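You operate a simulated robot arm through the tools that you are given. There is no shell and no other tool. Be economical: measure what you need, move in short steps, check, and stop when the job is done.

The job below is to be done with a simulated robot arm. You get a single attempt, and the scene is never put back.

Task
Clamp the blue pipe in the bender and bend it to the yellow mark.
Fine: it lies in the slot of the green pipe bender; orange pipe clamp on before bending; park the blue bender lever, free the clamp, then lay the pipe on the blue mat. Where these are worked on the way, their far stop is far enough and under half their travel is too little: orange pipe clamp.

The check looks at the end state, three seconds after you hand in, the way a careful person would. Anything else that was tipped, shoved, dropped, spilled or broken makes it a failure.

Robot
A 6-joint arm with a fingered hand, fixed in place. Base frame: the origin is at the foot of the arm, x ahead of it, y to its left, z up; the work surface is at about z = 86. Lengths are in cm, angles in rad, forces in N, time in s.
With the tool pointing down near the work surface it reaches from about 30 to 70 cm from the base axis. Its first joint turns from -2.897 to 2.897 rad. Payload 4 kg.
The tool frame sits at the grasp point between the pads (the TCP): z along the fingers, y along the line on which they close. The tips reach 2.2 cm beyond it. Largest opening 11.2 cm; the body of the gripper starts 6 cm behind the TCP. The gripper is a hand of 4 fingers: y runs from the thumb to the fingers, the wrist lies at [0, 0, -21.8] in the tool frame, and closing takes about 1.5 s.
Orientation is that of the tool frame in the base frame, as a unit quaternion [x, y, z, w]. With the fingers straight down and closing along the base's y, the tool's x points along the base's -x, its y along +y and its z along -z.

Tools
- The arm moves only by the tool servo_tool. Its argument "targets" is a list of rows, each an object (a shift or turn left out is 0, a gripper value left out holds the last) with "rot": the turn, a rotation vector about the tool's x, y, z in rad, a list of three; "linear": the shift along the tool's x, y, z in mm, a list of three; "gripper": the gripper command, from -1 (shut) to 1 (fully open), values between in proportion. In form: [{"rot": [rx, ry, rz], "linear": [tx, ty, tz], "gripper": gripper}, ...]. A call has 1 to 10 rows; each row shifts and turns the commanded pose from where the row before left it, along the tool's axes as they then stand. Rows are played at 5 a second. More than 5 cm and 0.15 rad between two rows, or a gripper value outside its range, and nothing of the call is played. A pose out of reach is approached as far as the arm can. The call stops where the force on the tool passes 90 N (or 10 N more than at its start, if that is more) or the arm is blocked; 0.2 s more then pass. Each finger travels about 4.5 cm/s and halts on what it meets, pressing with about 30 N; the grip force reading is that of the motor and also rises with nothing between the fingers. The clock runs only during rows and for 0.2 s after the last one: add rows that do not move to give the fingers time. It gives the time, the measured TCP pose, the force on the tool (base axes), the opening and the grip force at its end, in the units of the frame above (readings bear some noise), with the torque about the TCP (base axes, N m) and any sound that the robot's microphone picked up.
- Cameras (640 x 400 px; columns grow to the right, rows downward): "scene" is fixed at [5.15, -50.66, 146.74]; the picture's right is [0.68, -0.73, 0.00], its down [-0.48, -0.45, -0.76] and it looks along [0.55, 0.52, -0.65] (base axes); focal length 339 px, centre (320, 200). "wrist" rides on the gripper at [6.9, 0.4, -8.3] in the tool frame; the picture's right is [-0.06, 1.00, 0.00], its down [-0.77, -0.05, -0.64] and it looks along [-0.64, -0.04, 0.77] (tool axes); focal length 243 px, centre (320, 200). There is no depth. A picture from a camera that has moved, and an enlarged one, comes with that camera's place and axes in the base frame and with its lens. The place of the scene camera against the robot may be out by one fixed shift of up to 1.8 cm in any direction.
- camera(camera): a new picture of that camera. It takes no simulated time.
- hand_shape(shape): the hand has 4 fingers and takes this shape, open, in about a second: jaw (thumb against the fingers, like two jaws); tri (thumb and two fingers); tip (a fingertip pinch); poke (one finger out to press); point (the index stretched); flat (the hand flat); cup (the hand cupped); fist (a fist). The gripper value then closes the fingers along that shape, each until it touches; the sizes above hold for jaw. It gives what a move gives, with no picture.
- zoom(camera, box): a new picture of the part [left, top, right, bottom] of that camera's present view, enlarged. It takes no simulated time.
- hand_in(): hands the job in; it is judged then, once.

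Go step by step. Nothing tells you positions but the pictures and the camera data: compare them with the known pose of the tool, close in by small moves and look again before you grip or let go. The budget is 120 turns and 84 pictures, counting those below and the enlarged ones. Unless the task says otherwise, let go and move clear before handing in, and close with one line.

The tools are called after "Request:" by a JSON object that holds its "fn" and its "kwargs". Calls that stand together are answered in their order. servo_tool: Moves the arm, as the interface text tells. Its arguments: {"type":"object","properties":{"targets":{"type":"array","items":{"type":"object","properties":{"rot":{"type":"array","items":{"type":"number"}},"linear":{"type":"array","items":{"type":"number"}},"gripper":{"type":"number"}}}}},"required":["targets"]} The other tools are called the same way: hand_shape (shape) gives the hand a shape; camera (camera) takes a picture; zoom (camera, box) takes an enlarged picture of a part of a camera's view; hand_in () hands the job in.

At the start:

```text
time: 0.0
ee_pos: [42.02, -21.61, 117.47]
tool_rot: [-0.001, 1.0, -0.001, 0.0]
force: [-0.1, 0.2, 0.5]
ft_torque: [0.01, 0.0, -0.01]
finger_gap: 11.19
gripper_force: 0.0
shape: jaw
```

scene: 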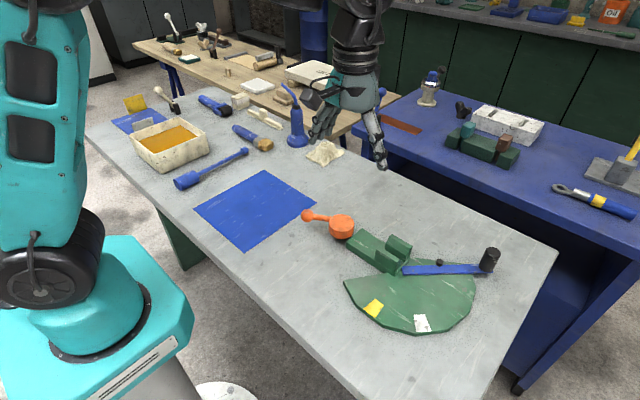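
wrist: 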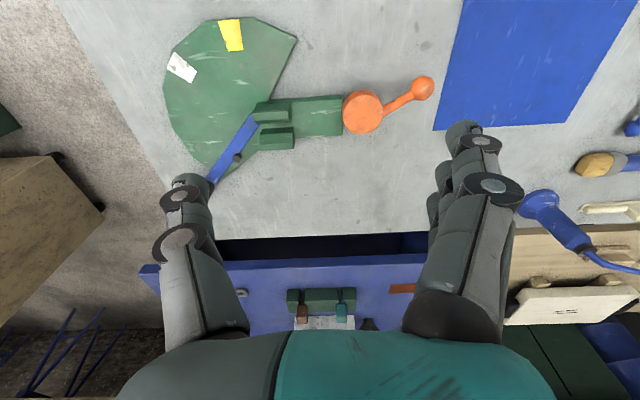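

I see the green bender with its orange clamp and blue lever on the near table and a blue mat. Next I look closer to find the blue pipe.

Request:
{"fn": "zoom", "kwargs": {"camera": "scene", "box": [280, 180, 540, 345]}}

Request:
{"fn": "zoom", "kwargs": {"camera": "scene", "box": [90, 80, 350, 245]}}

Request:
{"fn": "zoom", "kwargs": {"camera": "wrist", "box": [120, 0, 460, 215]}}

```text
2.42 times, centred on (410, 262) of scene
camera zoom: at [5.15, -50.66, 146.74], right [0.68, -0.73, 0.0], down [-0.48, -0.45, -0.76], along [0.55, 0.52, -0.65], focal length 823 px, centre (102, 48)
```

zoom: 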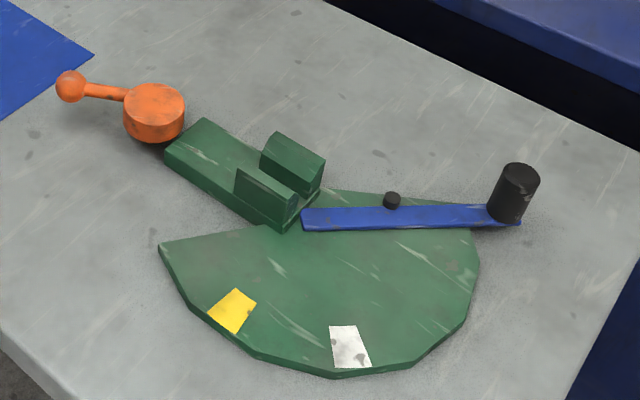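

```text
2.42 times, centred on (220, 162) of scene
camera zoom: at [5.15, -50.66, 146.74], right [0.68, -0.73, 0.0], down [-0.48, -0.45, -0.76], along [0.55, 0.52, -0.65], focal length 823 px, centre (562, 291)
```

zoom: 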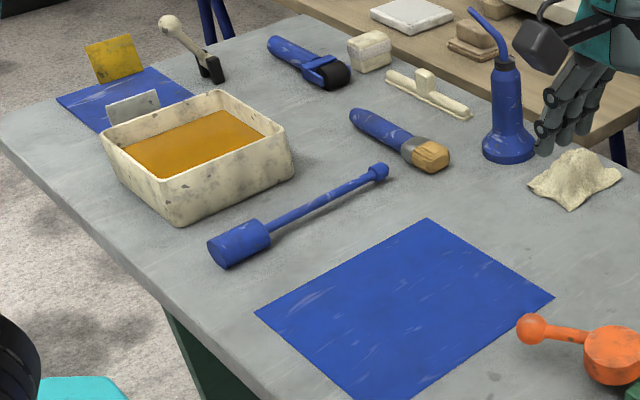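

```text
1.86 times, centred on (290, 108) of wrist
camera zoom: at [35.1, -21.2, 125.82], right [0.06, 1.0, 0.0], down [0.77, -0.05, 0.64], along [0.64, -0.04, -0.77], focal length 451 px, centre (376, 372)
```

zoom: 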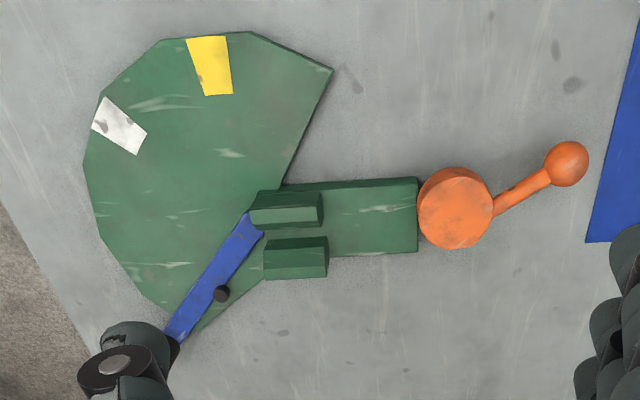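

The slot of the bender runs along base y at about (50, -29), the lever pivot is near (50, -34), and the yellow mark is about 90° round toward the robot. The blue rod with a fat end near (35..55, 29) is probably the pipe, so I move the wrist camera over it.

Request:
{"fn": "servo_tool", "kwargs": {"targets": [{"linear": [8, 48, 0]}, {"linear": [8, 48, 0]}, {"linear": [8, 48, 0]}, {"linear": [8, 48, 0]}, {"linear": [8, 48, 0]}, {"linear": [8, 48, 0]}, {"linear": [8, 48, 0]}, {"linear": [8, 48, 0]}, {"linear": [8, 48, 0]}, {"linear": [8, 48, 0]}]}}

Request:
{"fn": "camera", "kwargs": {"camera": "wrist"}}

Request:
{"fn": "camera", "kwargs": {"camera": "scene"}}

```text
time: 2.2
ee_pos: [34.11, 26.46, 117.47]
tool_rot: [0.001, 1.0, 0.0, 0.0]
force: [0.4, 0.1, -0.7]
ft_torque: [0.02, 0.02, -0.02]
finger_gap: 11.18
gripper_force: 0.1
shape: jaw
```

```text
78 pictures are left
camera wrist: at [27.08, 26.82, 125.87], right [0.07, 1.0, 0.0], down [0.76, -0.05, 0.64], along [0.64, -0.04, -0.77], focal length 243 px, centre (320, 200)
```

wrist: 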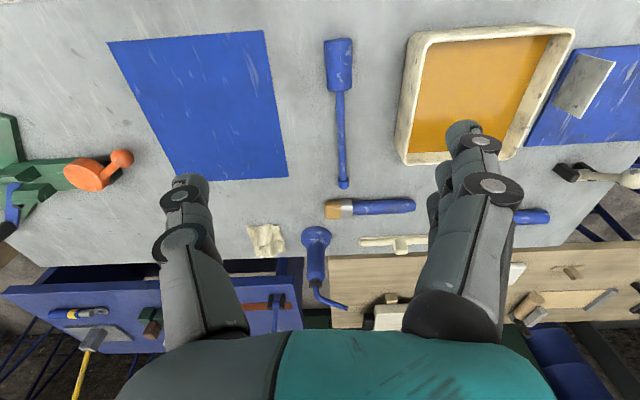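

```text
77 pictures are left
```

scene: 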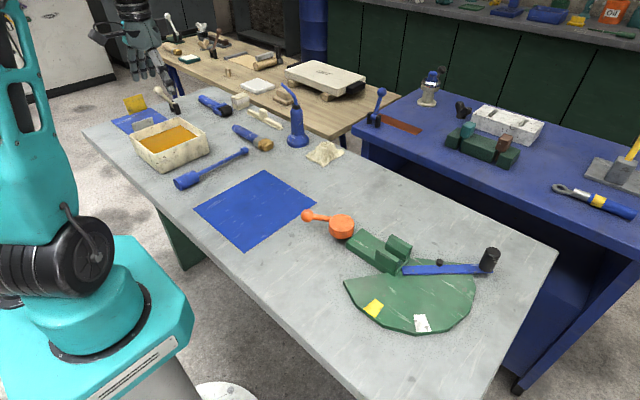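

Request:
{"fn": "zoom", "kwargs": {"camera": "wrist", "box": [260, 20, 440, 200]}}

Request:
{"fn": "zoom", "kwargs": {"camera": "scene", "box": [160, 130, 270, 200]}}

```text
2.22 times, centred on (350, 110) of wrist
camera zoom: at [27.08, 26.82, 125.87], right [0.07, 1.0, 0.0], down [0.76, -0.05, 0.64], along [0.64, -0.04, -0.77], focal length 539 px, centre (253, 400)
```

zoom: 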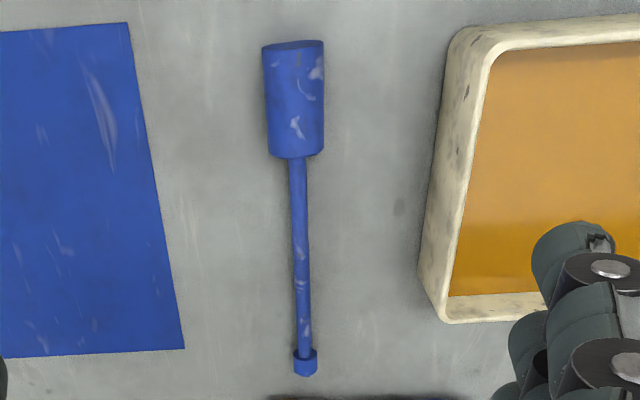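

```text
5.71 times, centred on (215, 165) of scene
camera zoom: at [5.15, -50.66, 146.74], right [0.68, -0.73, 0.0], down [-0.48, -0.45, -0.76], along [0.55, 0.52, -0.65], focal length 1940 px, centre (920, 400)
```

zoom: 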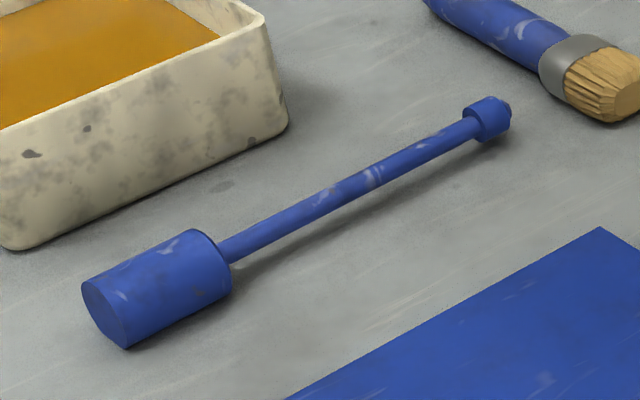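

The pipe is the blue rod with a fat grip (grip axis along x, x about 31–38, y about 29; rod toward +x up to about 57). I half-close the hand to stay clear of the tray and come down above the grip.

Request:
{"fn": "servo_tool", "kwargs": {"targets": [{"linear": [-5, 25, 0], "gripper": 0.3}, {"linear": [0, 0, 40]}, {"linear": [0, 0, 45]}, {"linear": [0, 0, 45]}, {"linear": [0, 0, 40]}, {"linear": [0, 0, 20]}, {}]}}

Request:
{"fn": "camera", "kwargs": {"camera": "wrist"}}

Request:
{"fn": "camera", "kwargs": {"camera": "scene"}}

```text
time: 3.8
ee_pos: [34.54, 29.0, 98.51]
tool_rot: [0.0, 1.0, 0.0, 0.0]
force: [0.6, -0.3, -0.3]
ft_torque: [0.02, 0.01, 0.03]
finger_gap: 7.34
gripper_force: 0.1
shape: jaw
```

```text
74 pictures are left
camera wrist: at [27.59, 29.28, 106.74], right [0.06, 1.0, 0.0], down [0.77, -0.05, 0.64], along [0.64, -0.04, -0.77], focal length 243 px, centre (320, 200)
```

wrist: 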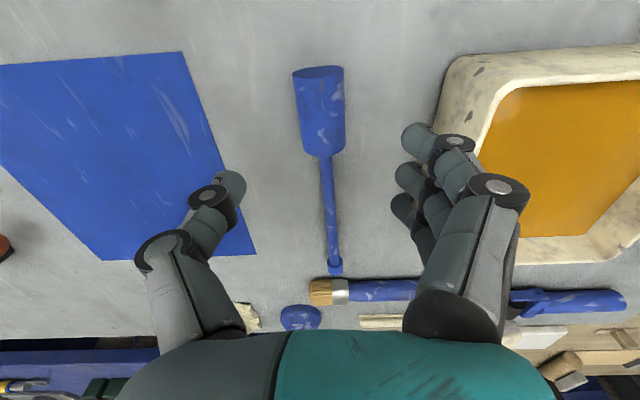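

```text
73 pictures are left
```

scene: 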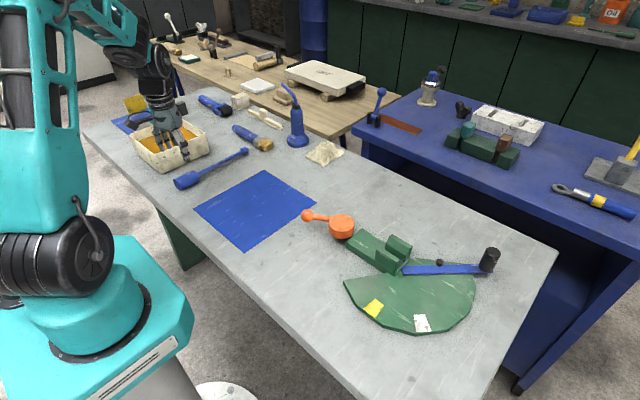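

The grip is centred under the hand (x 31.4–37.7, y about 29). I descend to about z 88.9 and close.

Request:
{"fn": "servo_tool", "kwargs": {"targets": [{"linear": [0, 0, 40]}, {"linear": [0, 0, 35]}, {"linear": [0, 0, 20]}, {}, {"gripper": -0.4}, {"gripper": -1}, {}, {}, {}, {}]}}

Request:
{"fn": "camera", "kwargs": {"camera": "wrist"}}

```text
time: 6.0
ee_pos: [34.39, 28.95, 88.98]
tool_rot: [0.001, 1.0, 0.0, -0.001]
force: [-1.3, 0.7, -0.4]
ft_torque: [0.01, 0.03, 0.0]
finger_gap: 2.59
gripper_force: 29.9
shape: jaw
```

```text
72 pictures are left
camera wrist: at [27.48, 29.33, 97.35], right [0.06, 1.0, 0.0], down [0.77, -0.05, 0.64], along [0.64, -0.04, -0.77], focal length 243 px, centre (320, 200)
```

wrist: 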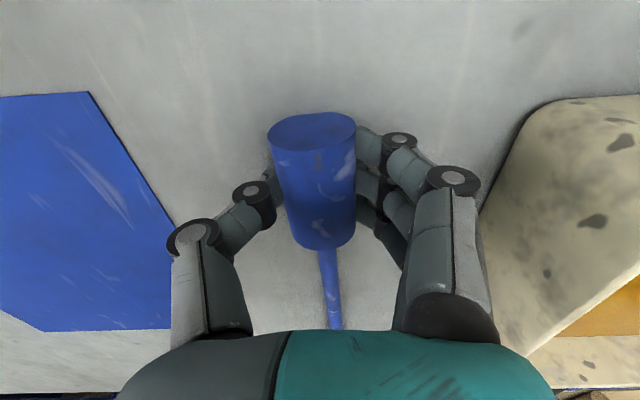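

The hand reports a grip at 2.6 cm. I lift a bit and check it holds.

Request:
{"fn": "servo_tool", "kwargs": {"targets": [{"linear": [0, 0, -20]}, {"linear": [0, 0, -40]}, {"linear": [0, 0, -40]}, {}]}}

Request:
{"fn": "camera", "kwargs": {"camera": "wrist"}}

Request:
{"fn": "zoom", "kwargs": {"camera": "scene", "box": [100, 30, 300, 200]}}

```text
time: 7.0
ee_pos: [34.44, 28.86, 98.81]
tool_rot: [0.0, 1.0, 0.0, 0.0]
force: [-0.6, 0.0, -2.0]
ft_torque: [0.0, 0.01, -0.03]
finger_gap: 2.63
gripper_force: 29.5
shape: jaw
```

```text
71 pictures are left
camera wrist: at [27.54, 29.2, 107.29], right [0.06, 1.0, 0.0], down [0.77, -0.05, 0.64], along [0.64, -0.04, -0.77], focal length 243 px, centre (320, 200)
```

wrist: 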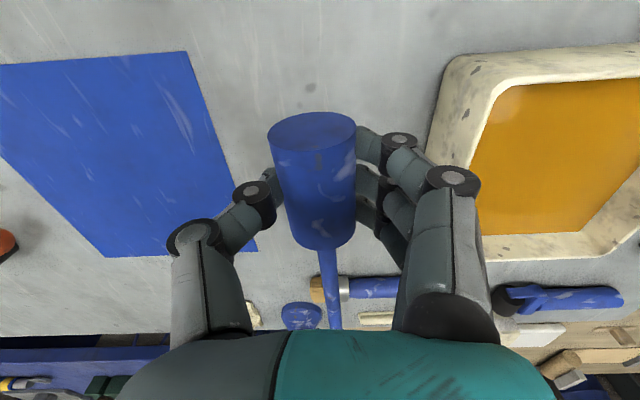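

```text
2.35 times, centred on (200, 115) of scene
camera zoom: at [5.15, -50.66, 146.74], right [0.68, -0.73, 0.0], down [-0.48, -0.45, -0.76], along [0.55, 0.52, -0.65], focal length 799 px, centre (602, 400)
```

zoom: 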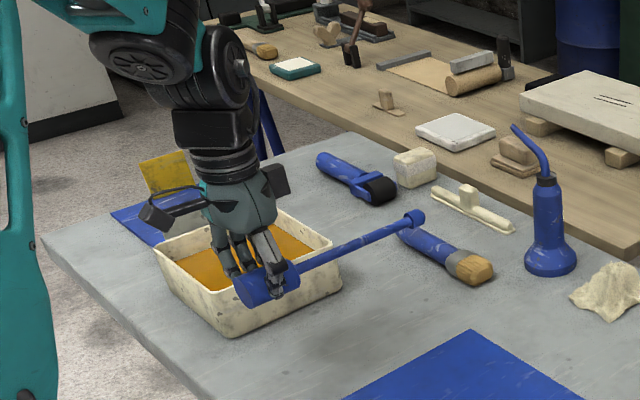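

The pipe is firmly held (about 0.2 kg), rod pointing +x. I lift it higher and turn it so the rod points to -y.

Request:
{"fn": "servo_tool", "kwargs": {"targets": [{"linear": [0, 0, -48]}, {"linear": [0, 0, -48]}, {"linear": [0, 0, -48]}, {"rot": [0, 0, 0.15]}, {"rot": [0, 0, 0.15]}, {"rot": [0, 0, 0.15]}, {"rot": [0, 0, 0.15]}, {"rot": [0, 0, 0.15]}, {"rot": [0, 0, 0.15]}, {"rot": [0, 0, 0.15]}]}}

Request:
{"fn": "servo_tool", "kwargs": {"targets": [{"rot": [0, 0, 0.15]}, {"rot": [0, 0, 0.15]}, {"rot": [0, 0, 0.15]}, {"rot": [0, 0, 0.0708]}, {"linear": [-45, 16, 0]}, {"linear": [-45, 16, 0]}, {"linear": [-45, 16, 0]}, {"linear": [-45, 16, 0]}, {"linear": [-45, 16, 0]}, {}]}}

```text
time: 9.2
ee_pos: [34.61, 28.86, 113.37]
tool_rot: [0.502, 0.865, 0.0, 0.0]
force: [0.2, 0.6, -1.2]
ft_torque: [-0.01, 0.04, -0.06]
finger_gap: 2.65
gripper_force: 29.7
shape: jaw
```

```text
time: 11.4
ee_pos: [42.38, 6.42, 113.46]
tool_rot: [0.707, 0.708, 0.0, 0.0]
force: [0.3, -0.2, 0.1]
ft_torque: [0.02, 0.01, 0.0]
finger_gap: 2.61
gripper_force: 30.2
shape: jaw
```

The pipe is now turned toward -y. I move closer to the bender at height and look.

Request:
{"fn": "servo_tool", "kwargs": {"targets": [{"linear": [-45, 18, 0]}, {"linear": [-45, 18, 0]}, {"linear": [-45, 18, 0]}, {"linear": [-45, 20, 0]}, {}]}}

Request:
{"fn": "camera", "kwargs": {"camera": "wrist"}}

Request:
{"fn": "zoom", "kwargs": {"camera": "scene", "box": [260, 100, 560, 340]}}

```text
time: 12.6
ee_pos: [50.0, -11.68, 113.14]
tool_rot: [0.706, 0.708, 0.0, 0.0]
force: [0.3, -0.2, -1.3]
ft_torque: [0.03, 0.0, 0.01]
finger_gap: 2.59
gripper_force: 30.4
shape: jaw
```

```text
69 pictures are left
camera wrist: at [50.35, -4.83, 121.54], right [1.0, -0.06, 0.0], down [-0.05, -0.77, 0.64], along [-0.04, -0.64, -0.77], focal length 243 px, centre (320, 200)
```

wrist: 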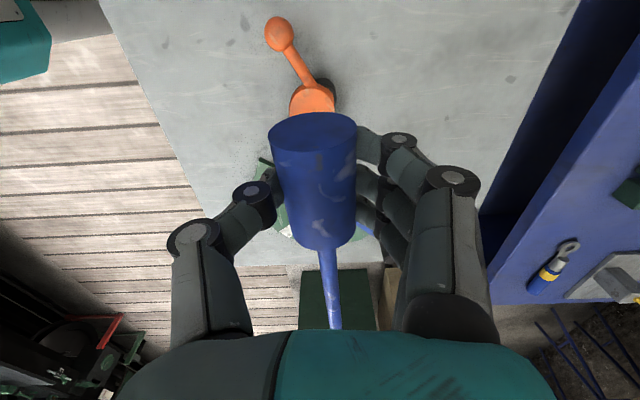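

```text
1.67 times, centred on (410, 220) of scene
camera zoom: at [5.15, -50.66, 146.74], right [0.68, -0.73, 0.0], down [-0.48, -0.45, -0.76], along [0.55, 0.52, -0.65], focal length 566 px, centre (170, 167)
```

zoom: 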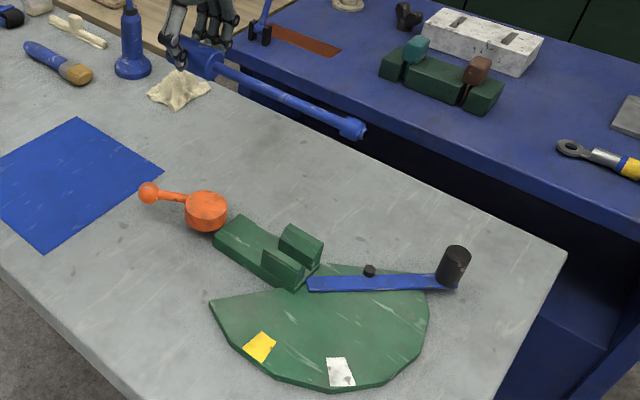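

The held pipe blocks the middle of the wrist view. I shift further -y so the camera looks straight down on the slot in the clear top part of the picture.

Request:
{"fn": "servo_tool", "kwargs": {"targets": [{"linear": [-40, 0, 0]}, {"linear": [-40, 0, 0]}, {"linear": [-40, 0, 0]}, {"linear": [-40, 0, 0]}, {}]}}

Request:
{"fn": "zoom", "kwargs": {"camera": "wrist", "box": [160, 0, 480, 200]}}

```text
time: 13.8
ee_pos: [49.81, -27.82, 113.28]
tool_rot: [0.707, 0.708, 0.001, 0.0]
force: [0.1, 0.2, -0.8]
ft_torque: [0.04, 0.02, 0.0]
finger_gap: 2.59
gripper_force: 30.0
shape: jaw
```

```text
2.00 times, centred on (320, 100) of wrist
camera zoom: at [50.19, -20.92, 121.61], right [1.0, -0.06, 0.0], down [-0.05, -0.77, 0.64], along [-0.04, -0.64, -0.77], focal length 485 px, centre (320, 400)
```

zoom: 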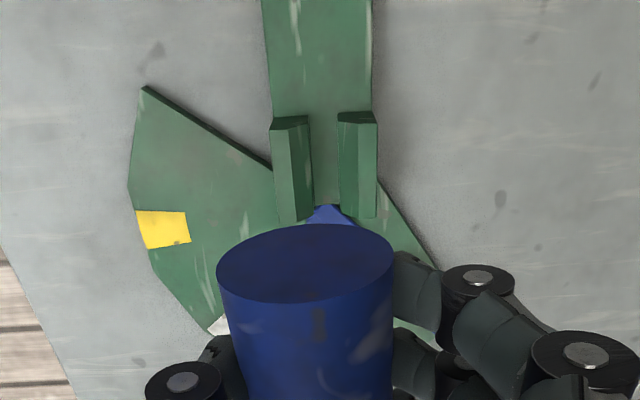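

The slot centre is at x≈50.0 with cheeks y≈-26…-32. I need heights, so I zoom in on the bender from the scene camera.

Request:
{"fn": "zoom", "kwargs": {"camera": "scene", "box": [330, 215, 430, 280]}}

Request:
{"fn": "zoom", "kwargs": {"camera": "scene", "box": [400, 230, 520, 300]}}

```text
6.15 times, centred on (380, 248) of scene
camera zoom: at [5.15, -50.66, 146.74], right [0.68, -0.73, 0.0], down [-0.48, -0.45, -0.76], along [0.55, 0.52, -0.65], focal length 2089 px, centre (-49, -92)
```

zoom: 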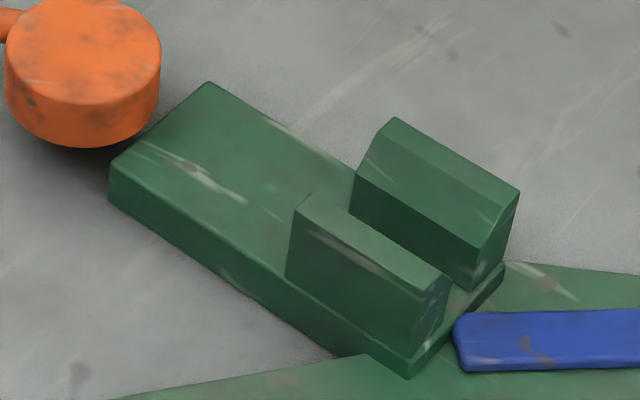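

```text
5.33 times, centred on (460, 265) of scene
camera zoom: at [5.15, -50.66, 146.74], right [0.68, -0.73, 0.0], down [-0.48, -0.45, -0.76], along [0.55, 0.52, -0.65], focal length 1810 px, centre (-427, -147)
```

zoom: 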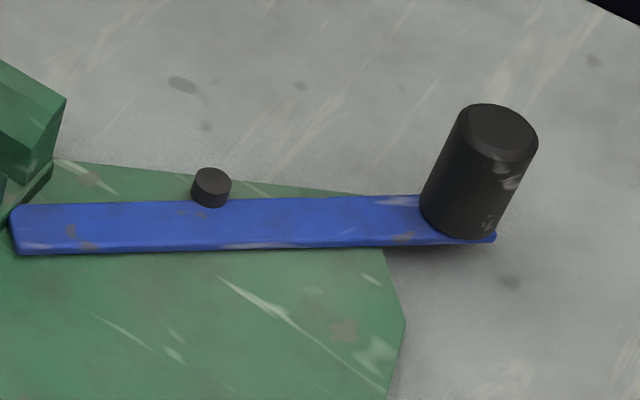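

Block top is about z 87.7 and cheek tops about 91.5, so the grip fits on the block behind the cheeks with the rod through the slot. I move to (50, -22.3) and descend to just above the cheeks.

Request:
{"fn": "servo_tool", "kwargs": {"targets": [{"linear": [28, 2, 0]}, {"linear": [27, 0, 0]}, {"linear": [0, 0, 45]}, {"linear": [0, 0, 45]}, {"linear": [0, 0, 45]}, {"linear": [0, 0, 25]}, {}]}}

Request:
{"fn": "zoom", "kwargs": {"camera": "scene", "box": [320, 190, 480, 290]}}

Request:
{"fn": "camera", "kwargs": {"camera": "wrist"}}

```text
time: 15.4
ee_pos: [49.97, -22.06, 97.34]
tool_rot: [0.707, 0.707, 0.0, 0.0]
force: [-0.2, 0.4, -1.4]
ft_torque: [0.03, -0.02, 0.01]
finger_gap: 2.58
gripper_force: 30.1
shape: jaw
```

```text
4.00 times, centred on (400, 240) of scene
camera zoom: at [5.15, -50.66, 146.74], right [0.68, -0.73, 0.0], down [-0.48, -0.45, -0.76], along [0.55, 0.52, -0.65], focal length 1358 px, centre (0, 40)
```

zoom: 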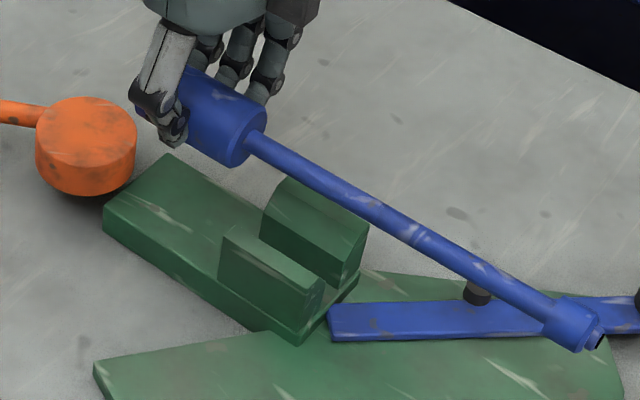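

```text
63 pictures are left
camera wrist: at [50.47, -15.18, 105.64], right [1.0, -0.06, 0.0], down [-0.05, -0.77, 0.64], along [-0.04, -0.64, -0.77], focal length 243 px, centre (320, 200)
```

wrist: 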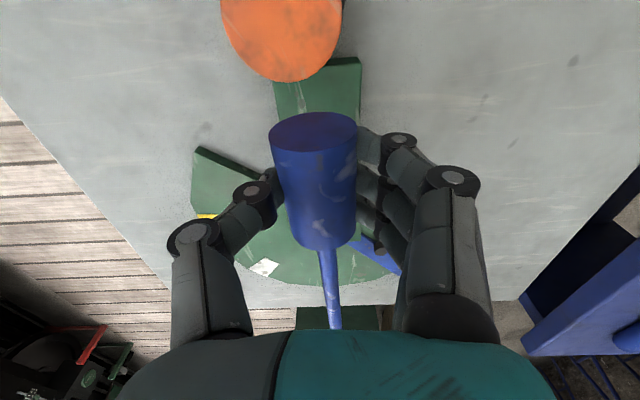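

The pipe has a bend ring that sits at about the lever pivot in this pose, so the placement makes sense. I correct a small yaw, shift slightly, and lower so the rod just enters the slot.

Request:
{"fn": "servo_tool", "kwargs": {"targets": [{"rot": [0, 0, 0.025], "linear": [-1, 0, 0]}, {"linear": [0, 0, 25]}, {"linear": [0, 0, 20]}, {}]}}

Request:
{"fn": "zoom", "kwargs": {"camera": "scene", "box": [320, 190, 480, 290]}}

Request:
{"fn": "camera", "kwargs": {"camera": "wrist"}}

```text
time: 16.4
ee_pos: [50.33, -22.24, 92.87]
tool_rot: [0.716, 0.699, 0.0, 0.0]
force: [-1.3, 0.6, -0.9]
ft_torque: [-0.02, -0.01, -0.03]
finger_gap: 2.61
gripper_force: 29.9
shape: jaw
```

```text
4.00 times, centred on (400, 240) of scene
camera zoom: at [5.15, -50.66, 146.74], right [0.68, -0.73, 0.0], down [-0.48, -0.45, -0.76], along [0.55, 0.52, -0.65], focal length 1358 px, centre (0, 40)
```

zoom: 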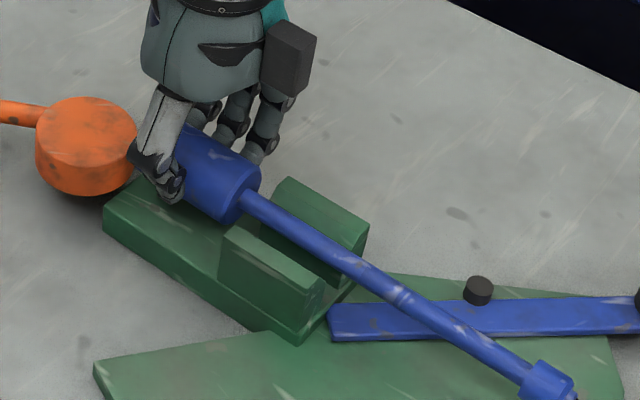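

```text
61 pictures are left
camera wrist: at [50.86, -15.38, 101.27], right [1.0, -0.09, 0.0], down [-0.07, -0.76, 0.64], along [-0.06, -0.64, -0.77], focal length 243 px, centre (320, 200)
```

wrist: 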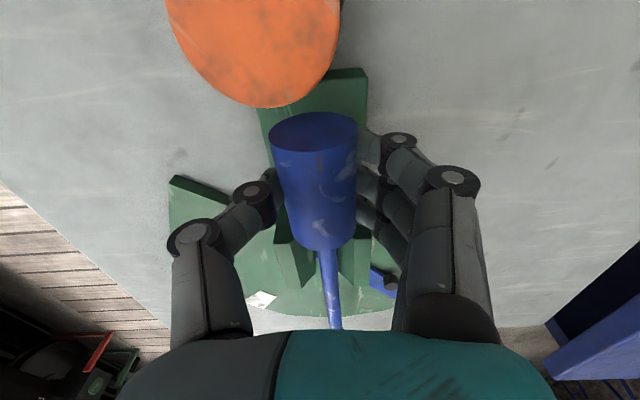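

Request:
{"fn": "zoom", "kwargs": {"camera": "wrist", "box": [250, 215, 410, 335]}}

Request:
{"fn": "zoom", "kwargs": {"camera": "scene", "box": [360, 225, 430, 275]}}

```text
3.33 times, centred on (330, 275) of wrist
camera zoom: at [50.86, -15.38, 101.27], right [1.0, -0.09, 0.0], down [-0.07, -0.76, 0.64], along [-0.06, -0.64, -0.77], focal length 809 px, centre (287, -50)
```

zoom: 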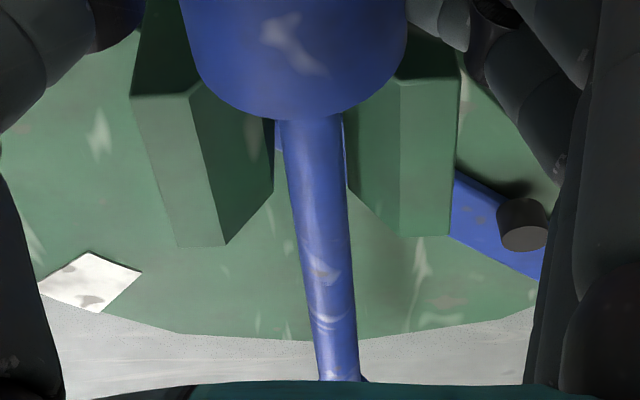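

```text
8.00 times, centred on (395, 250) of scene
camera zoom: at [5.15, -50.66, 146.74], right [0.68, -0.73, 0.0], down [-0.48, -0.45, -0.76], along [0.55, 0.52, -0.65], focal length 2716 px, centre (-280, -200)
```

zoom: 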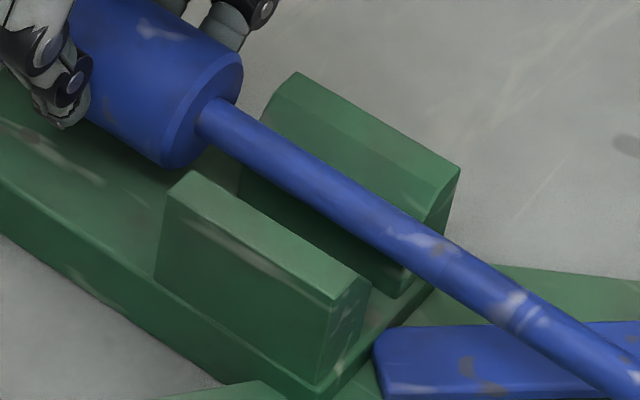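

The rod is centred over the slot and the grip clears the cheeks. I lower gently onto the block.

Request:
{"fn": "servo_tool", "kwargs": {"targets": [{"linear": [0, -1, 8]}, {"linear": [0, 0, 7]}, {"linear": [0, 0, 4]}, {}, {}]}}

Request:
{"fn": "zoom", "kwargs": {"camera": "scene", "box": [340, 200, 500, 300]}}

Request:
{"fn": "zoom", "kwargs": {"camera": "wrist", "box": [220, 60, 420, 335]}}

```text
time: 17.6
ee_pos: [50.1, -22.12, 91.01]
tool_rot: [0.715, 0.699, 0.001, 0.001]
force: [-1.1, -0.3, 15.0]
ft_torque: [-0.03, 0.0, 0.02]
finger_gap: 2.61
gripper_force: 30.4
shape: jaw
```

```text
4.00 times, centred on (420, 250) of scene
camera zoom: at [5.15, -50.66, 146.74], right [0.68, -0.73, 0.0], down [-0.48, -0.45, -0.76], along [0.55, 0.52, -0.65], focal length 1358 px, centre (-80, 0)
```

zoom: 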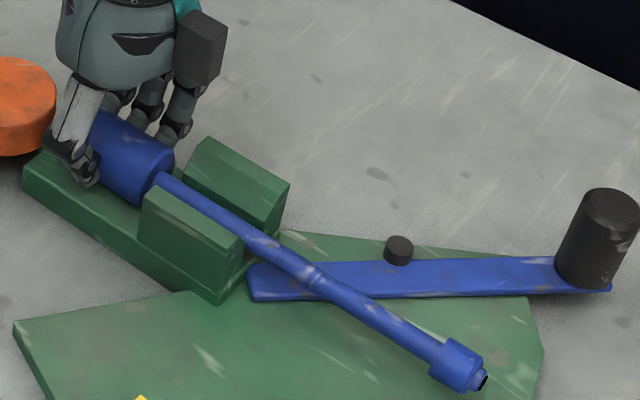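

```text
1.45 times, centred on (320, 198) of wrist
camera zoom: at [50.72, -15.31, 99.4], right [1.0, -0.09, 0.0], down [-0.07, -0.76, 0.64], along [-0.06, -0.64, -0.77], focal length 353 px, centre (320, 204)
```

zoom: 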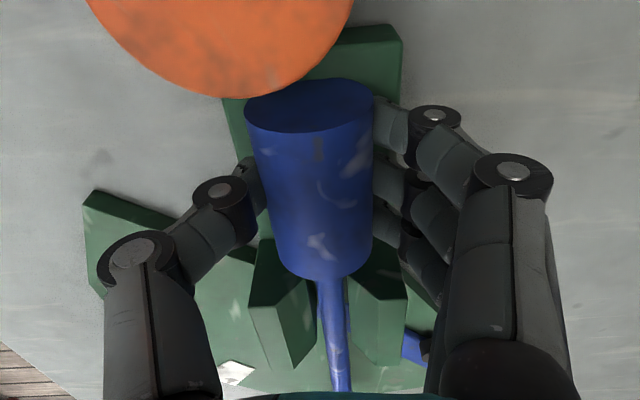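

The pipe is seated on the block (15 N contact) with the rod in the slot. I release and lift away.

Request:
{"fn": "servo_tool", "kwargs": {"targets": [{"linear": [0, 0, -1], "gripper": -0.4}, {"gripper": -0.1}, {"gripper": 0.1}, {}, {}, {"linear": [0, 0, -30]}, {"linear": [0, 0, -45]}, {"linear": [0, 0, -45]}, {"linear": [0, 0, -45], "gripper": 0.5}, {}]}}

Request:
{"fn": "zoom", "kwargs": {"camera": "scene", "box": [300, 180, 520, 330]}}

Request:
{"fn": "camera", "kwargs": {"camera": "wrist"}}

```text
time: 19.8
ee_pos: [50.12, -21.95, 107.53]
tool_rot: [0.715, 0.699, -0.001, 0.0]
force: [0.7, 0.3, 0.4]
ft_torque: [0.04, -0.03, 0.01]
finger_gap: 8.36
gripper_force: 0.0
shape: jaw
```

```text
2.67 times, centred on (410, 255) of scene
camera zoom: at [5.15, -50.66, 146.74], right [0.68, -0.73, 0.0], down [-0.48, -0.45, -0.76], along [0.55, 0.52, -0.65], focal length 905 px, centre (80, 53)
```

zoom: 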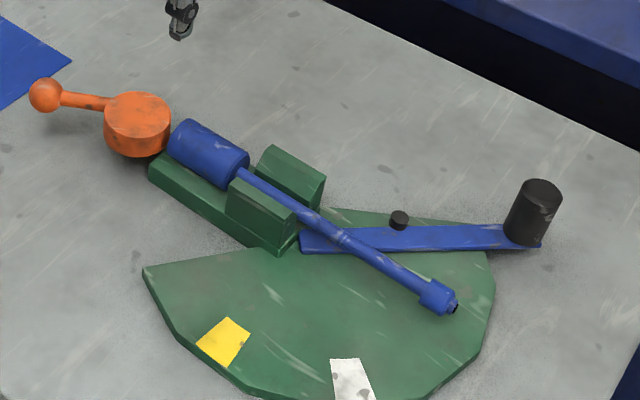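

```text
55 pictures are left
camera wrist: at [50.77, -15.12, 115.79], right [1.0, -0.09, 0.0], down [-0.07, -0.76, 0.64], along [-0.06, -0.64, -0.77], focal length 243 px, centre (320, 200)
```

wrist: 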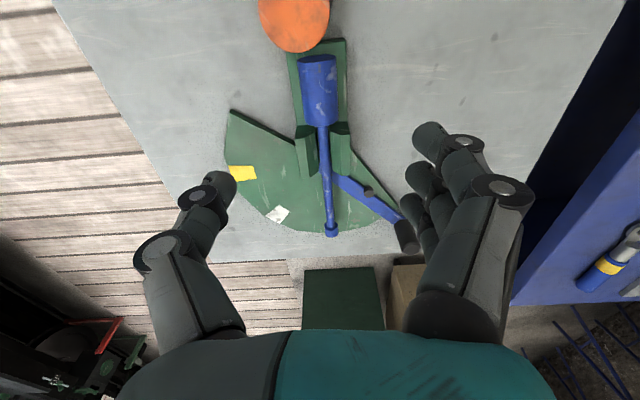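

The pipe lies in the slot. Next is the orange clamp: I move above its ball near (45.8, -7.5) and look.

Request:
{"fn": "servo_tool", "kwargs": {"targets": [{"rot": [0, 0, -0.025], "linear": [36, -11, 0]}, {"linear": [36, -11, 0]}, {"linear": [36, -11, 0]}, {"linear": [36, -11, 0]}, {"gripper": 0.0}, {}]}}

Request:
{"fn": "camera", "kwargs": {"camera": "wrist"}}

```text
time: 21.2
ee_pos: [45.69, -7.72, 107.83]
tool_rot: [0.707, 0.707, 0.0, 0.0]
force: [-0.3, 0.8, 0.3]
ft_torque: [-0.01, 0.01, 0.0]
finger_gap: 5.66
gripper_force: 0.0
shape: jaw
```

```text
54 pictures are left
camera wrist: at [46.07, -0.87, 116.11], right [1.0, -0.06, 0.0], down [-0.05, -0.77, 0.64], along [-0.04, -0.64, -0.77], focal length 243 px, centre (320, 200)
```

wrist: 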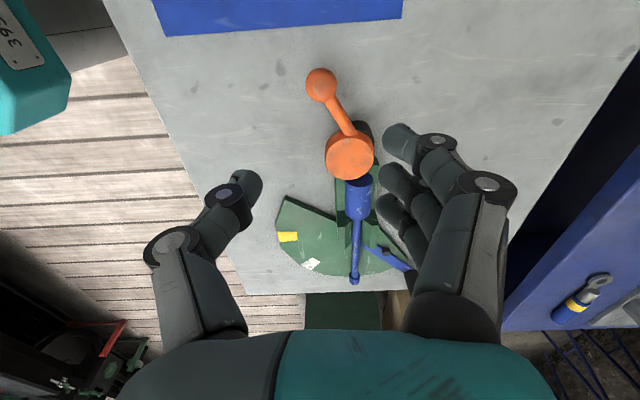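

Request:
{"fn": "zoom", "kwargs": {"camera": "wrist", "box": [280, 50, 420, 200]}}

Request:
{"fn": "zoom", "kwargs": {"camera": "scene", "box": [290, 195, 390, 260]}}

```text
2.67 times, centred on (350, 125) of wrist
camera zoom: at [46.07, -0.87, 116.11], right [1.0, -0.06, 0.0], down [-0.05, -0.77, 0.64], along [-0.04, -0.64, -0.77], focal length 647 px, centre (240, 400)
```

zoom: 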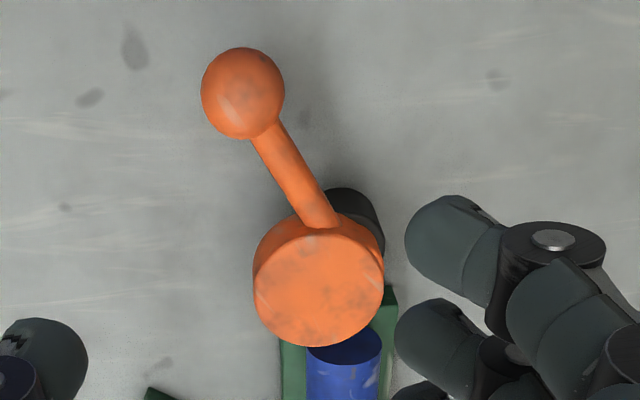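

```text
6.15 times, centred on (340, 228) of scene
camera zoom: at [5.15, -50.66, 146.74], right [0.68, -0.73, 0.0], down [-0.48, -0.45, -0.76], along [0.55, 0.52, -0.65], focal length 2089 px, centre (197, 31)
```

zoom: 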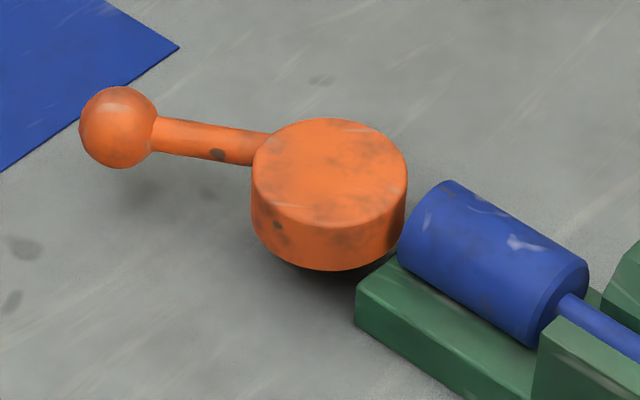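

The puck is an eccentric cam on a dark post at about (50, -14.3); turning it counter-clockwise (ball toward the robot) should press it against the pipe's grip. I align the hand tangentially, straddle the ball and lower.

Request:
{"fn": "servo_tool", "kwargs": {"targets": [{"rot": [0, 0, -0.14], "linear": [2, 1, 30]}, {"rot": [0, 0, -0.14], "linear": [0, 0, 40]}, {"rot": [0, 0, -0.14], "linear": [0, 0, 40]}, {"rot": [0, 0, -0.14], "linear": [0, 0, 40]}, {"linear": [0, 0, 28]}, {}]}}

Request:
{"fn": "camera", "kwargs": {"camera": "wrist"}}

Request:
{"fn": "zoom", "kwargs": {"camera": "scene", "box": [270, 150, 430, 260]}}

```text
time: 22.6
ee_pos: [45.88, -7.62, 89.73]
tool_rot: [0.484, 0.875, 0.0, 0.0]
force: [-0.3, -0.2, 0.2]
ft_torque: [0.0, 0.01, 0.01]
finger_gap: 5.67
gripper_force: 0.0
shape: jaw
```

```text
51 pictures are left
camera wrist: at [42.59, -1.54, 98.14], right [0.88, 0.48, 0.0], down [0.37, -0.67, 0.64], along [0.31, -0.56, -0.77], focal length 243 px, centre (320, 200)
```

wrist: 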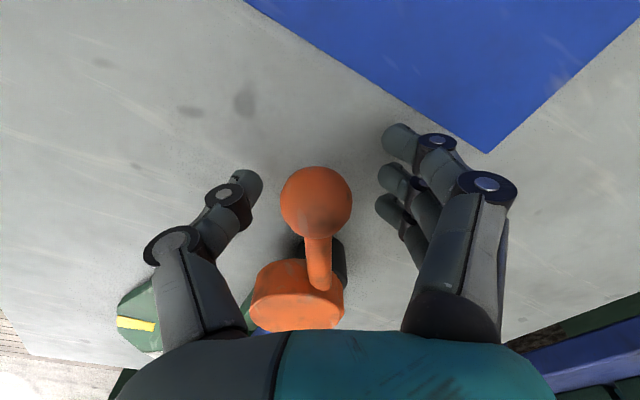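

```text
3.64 times, centred on (350, 205) of scene
camera zoom: at [5.15, -50.66, 146.74], right [0.68, -0.73, 0.0], down [-0.48, -0.45, -0.76], along [0.55, 0.52, -0.65], focal length 1234 px, centre (211, 182)
```

zoom: 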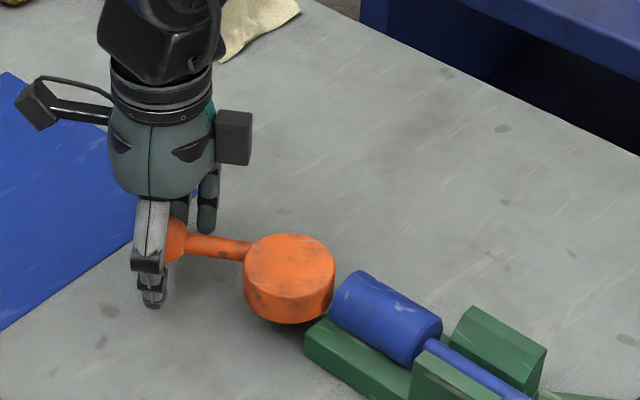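

The ball is between thumb and fingers. I narrow the gap and swing it counter-clockwise along the arc in small steps.

Request:
{"fn": "servo_tool", "kwargs": {"targets": [{"gripper": -0.3}, {}, {}, {"rot": [0, 0, -0.13], "linear": [-0.7, -10.4, 0]}, {"rot": [0, 0, -0.13], "linear": [-0.7, -10.4, 0]}, {"rot": [0, 0, -0.13], "linear": [-0.7, -10.4, 0]}, {}]}}

Request:
{"fn": "camera", "kwargs": {"camera": "wrist"}}

Request:
{"fn": "zoom", "kwargs": {"camera": "scene", "box": [270, 150, 430, 260]}}

```text
time: 24.2
ee_pos: [43.66, -9.75, 89.85]
tool_rot: [0.305, 0.952, 0.0, 0.0]
force: [0.9, -0.5, -1.2]
ft_torque: [-0.03, -0.04, -0.03]
finger_gap: 3.98
gripper_force: 0.0
shape: jaw
```

```text
49 pictures are left
camera wrist: at [38.3, -5.41, 98.13], right [0.63, 0.78, 0.0], down [0.59, -0.48, 0.64], along [0.5, -0.41, -0.77], focal length 243 px, centre (320, 200)
```

wrist: 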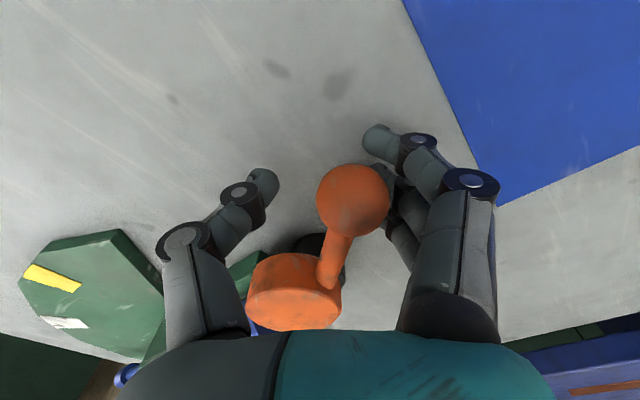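

```text
3.64 times, centred on (350, 205) of scene
camera zoom: at [5.15, -50.66, 146.74], right [0.68, -0.73, 0.0], down [-0.48, -0.45, -0.76], along [0.55, 0.52, -0.65], focal length 1234 px, centre (211, 182)
```

zoom: 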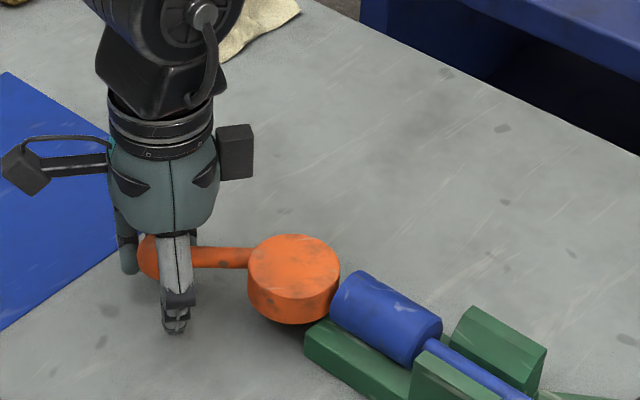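

The lever turns easily and the cam is moving toward the pipe. I continue the arc.

Request:
{"fn": "servo_tool", "kwargs": {"targets": [{"rot": [0, 0, -0.13], "linear": [-0.7, -10.4, 0]}, {"rot": [0, 0, -0.13], "linear": [-0.7, -10.4, 0]}, {"rot": [0, 0, -0.13], "linear": [-0.7, -10.4, 0]}, {"rot": [0, 0, -0.13], "linear": [-0.7, -10.4, 0]}, {}]}}

Request:
{"fn": "camera", "kwargs": {"camera": "wrist"}}

Request:
{"fn": "zoom", "kwargs": {"camera": "scene", "box": [270, 150, 430, 260]}}

```text
time: 25.4
ee_pos: [42.09, -13.49, 89.76]
tool_rot: [0.05, 0.999, -0.001, -0.001]
force: [0.4, 0.1, -0.3]
ft_torque: [0.02, -0.02, 0.03]
finger_gap: 4.02
gripper_force: 0.1
shape: jaw
```

```text
47 pictures are left
camera wrist: at [35.28, -12.46, 98.11], right [0.16, 0.99, 0.0], down [0.76, -0.12, 0.64], along [0.63, -0.1, -0.77], focal length 243 px, centre (320, 200)
```

wrist: 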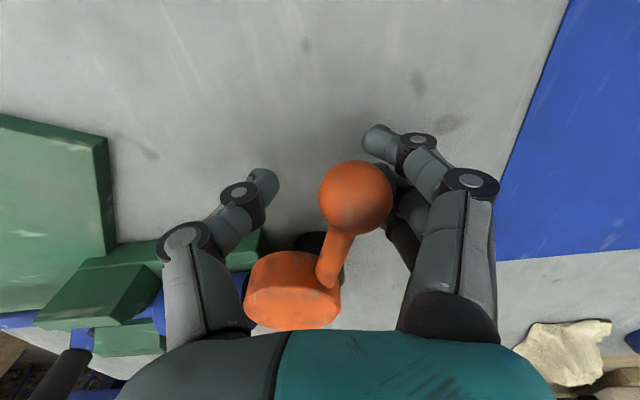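

```text
3.64 times, centred on (350, 205) of scene
camera zoom: at [5.15, -50.66, 146.74], right [0.68, -0.73, 0.0], down [-0.48, -0.45, -0.76], along [0.55, 0.52, -0.65], focal length 1234 px, centre (211, 182)
```

zoom: 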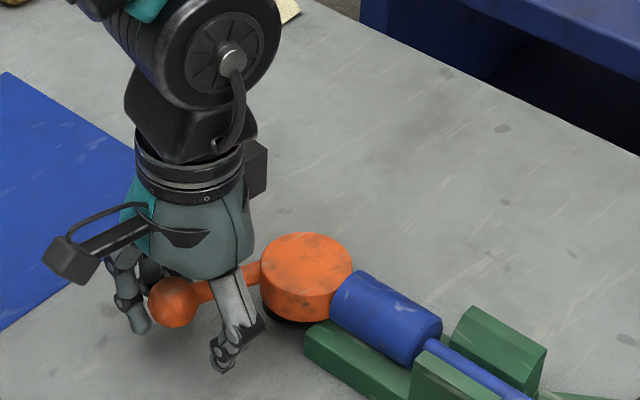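

Request:
{"fn": "servo_tool", "kwargs": {"targets": [{"rot": [0, 0, -0.13], "linear": [-0.7, -10.4, 0]}, {"rot": [0, 0, -0.13], "linear": [-0.7, -10.4, 0]}, {"rot": [0, 0, -0.13], "linear": [-0.7, -10.4, 0]}, {}]}}

Request:
{"fn": "camera", "kwargs": {"camera": "wrist"}}

Request:
{"fn": "zoom", "kwargs": {"camera": "scene", "box": [270, 150, 430, 260]}}

```text
time: 26.4
ee_pos: [42.46, -16.59, 89.65]
tool_rot: [-0.145, 0.989, 0.0, 0.0]
force: [0.7, 2.3, -1.6]
ft_torque: [0.03, 0.01, -0.01]
finger_gap: 4.09
gripper_force: 0.1
shape: jaw
```

```text
45 pictures are left
camera wrist: at [35.67, -18.23, 98.12], right [-0.23, 0.97, 0.0], down [0.75, 0.17, 0.64], along [0.63, 0.15, -0.77], focal length 243 px, centre (320, 200)
```

wrist: 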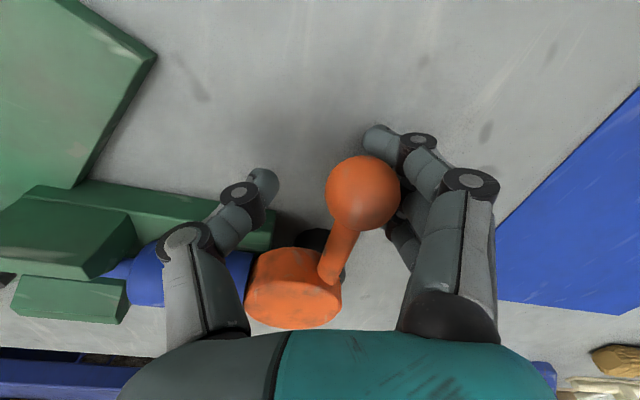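

```text
3.64 times, centred on (350, 205) of scene
camera zoom: at [5.15, -50.66, 146.74], right [0.68, -0.73, 0.0], down [-0.48, -0.45, -0.76], along [0.55, 0.52, -0.65], focal length 1234 px, centre (211, 182)
```

zoom: 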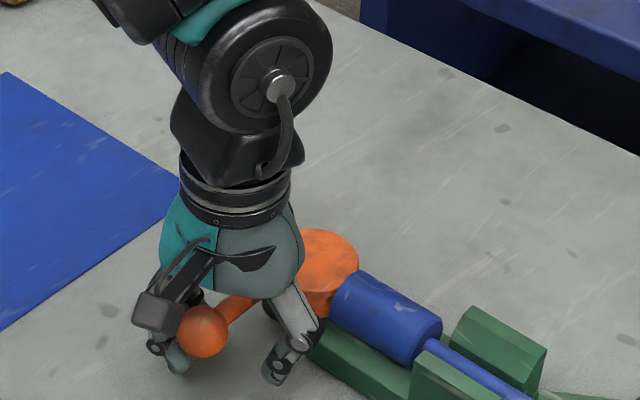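

Request:
{"fn": "servo_tool", "kwargs": {"targets": [{"rot": [0, 0, -0.1], "linear": [-0.4, -8, 0]}, {"rot": [0, 0, -0.1], "linear": [-0.4, -8, 0]}, {}]}}

Request:
{"fn": "camera", "kwargs": {"camera": "wrist"}}

```text
time: 27.2
ee_pos: [43.09, -18.03, 89.73]
tool_rot: [-0.244, 0.97, 0.003, -0.001]
force: [4.9, 26.8, -8.3]
ft_torque: [-0.37, -0.19, -0.72]
finger_gap: 4.81
gripper_force: 0.0
shape: jaw
```

```text
43 pictures are left
camera wrist: at [36.69, -20.91, 98.08], right [-0.42, 0.91, 0.0], down [0.7, 0.32, 0.64], along [0.58, 0.27, -0.77], focal length 243 px, centre (320, 200)
```

wrist: 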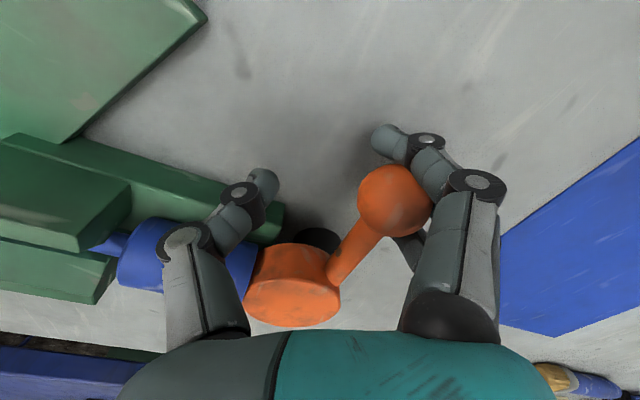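

The lever hit firm resistance (27 N) after about 80°, so the cam is clamped. I back off slightly, open and lift, then look.

Request:
{"fn": "servo_tool", "kwargs": {"targets": [{"linear": [0, 10, 0]}, {"linear": [0, 4, 0], "gripper": 0.05}, {}, {"linear": [0, 0, -30]}, {"linear": [0, 0, -40]}, {"linear": [0, 0, -45]}, {"linear": [0, 0, -45]}, {}]}}

Request:
{"fn": "camera", "kwargs": {"camera": "wrist"}}

Request:
{"fn": "zoom", "kwargs": {"camera": "scene", "box": [300, 180, 520, 330]}}

```text
time: 29.0
ee_pos: [42.39, -16.66, 105.85]
tool_rot: [-0.243, 0.97, 0.0, 0.0]
force: [-0.7, 0.1, -0.1]
ft_torque: [0.0, 0.0, 0.01]
finger_gap: 5.85
gripper_force: 0.1
shape: jaw
```

```text
42 pictures are left
camera wrist: at [36.08, -19.49, 114.21], right [-0.41, 0.91, 0.0], down [0.7, 0.32, 0.64], along [0.58, 0.27, -0.77], focal length 243 px, centre (320, 200)
```

wrist: 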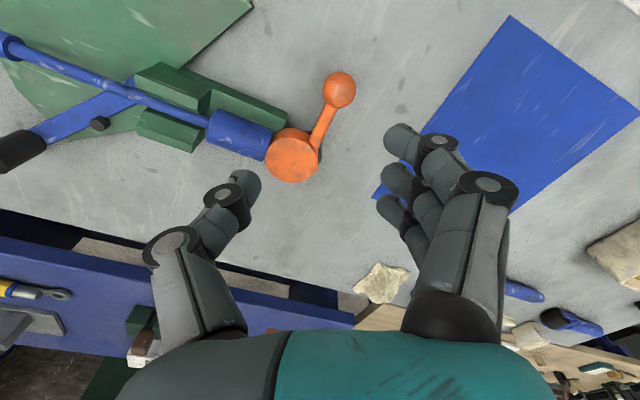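

```text
2.67 times, centred on (410, 255) of scene
camera zoom: at [5.15, -50.66, 146.74], right [0.68, -0.73, 0.0], down [-0.48, -0.45, -0.76], along [0.55, 0.52, -0.65], focal length 905 px, centre (80, 53)
```

zoom: 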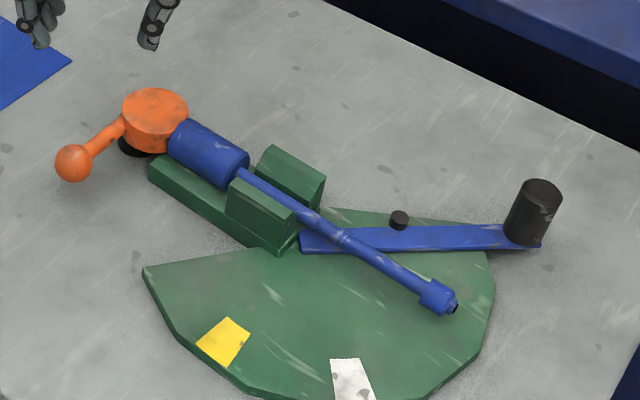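

The cam is at its far position against the pipe's grip (turned about 63°). Next is the lever: its black handle is near (60.4, -44), about 6 cm tall. I turn the hand so it can straddle the handle tangentially.

Request:
{"fn": "servo_tool", "kwargs": {"targets": [{"rot": [0, 0, 0.143], "linear": [0, 0, -5]}, {"rot": [0, 0, 0.143], "linear": [0, 0, -5]}, {"rot": [0, 0, 0.143]}, {"rot": [0, 0, 0.143]}, {"rot": [0, 0, 0.143]}, {"rot": [0, 0, 0.143]}, {"rot": [0, 0, 0.143]}, {"rot": [0, 0, 0.143]}, {"rot": [0, 0, 0.146]}]}}

Request:
{"fn": "servo_tool", "kwargs": {"targets": [{"linear": [-42, -8, 0], "gripper": 0.1}, {"linear": [-42, -8, 0]}, {"linear": [-42, -8, 0]}, {"linear": [-42, -8, 0]}, {"linear": [-42, -8, 0]}, {"rot": [0, -0.12, 0], "linear": [-40, -10, 0]}, {"rot": [0, -0.12, 0]}, {"rot": [0, -0.11, 0]}, {}]}}

Request:
{"fn": "camera", "kwargs": {"camera": "wrist"}}

Request:
{"fn": "camera", "kwargs": {"camera": "scene"}}

```text
time: 31.0
ee_pos: [42.42, -16.91, 106.72]
tool_rot: [0.39, 0.921, -0.001, 0.0]
force: [-0.3, -0.2, -0.7]
ft_torque: [-0.01, -0.01, 0.0]
finger_gap: 5.84
gripper_force: 0.0
shape: jaw
```

```text
time: 33.0
ee_pos: [56.21, -38.36, 106.74]
tool_rot: [0.383, 0.907, -0.068, 0.16]
force: [0.2, 0.7, 1.0]
ft_torque: [0.0, 0.0, 0.0]
finger_gap: 6.1
gripper_force: 0.0
shape: jaw
```

```text
40 pictures are left
camera wrist: at [49.98, -31.34, 112.22], right [0.76, 0.65, 0.02], down [0.31, -0.39, 0.87], along [0.57, -0.65, -0.5], focal length 243 px, centre (320, 200)
```

wrist: 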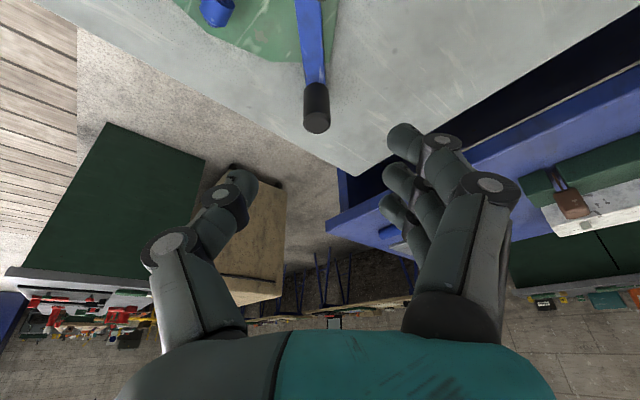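

```text
39 pictures are left
```

scene: 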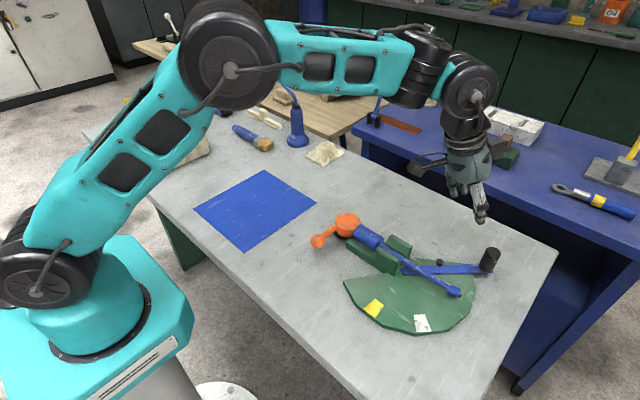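

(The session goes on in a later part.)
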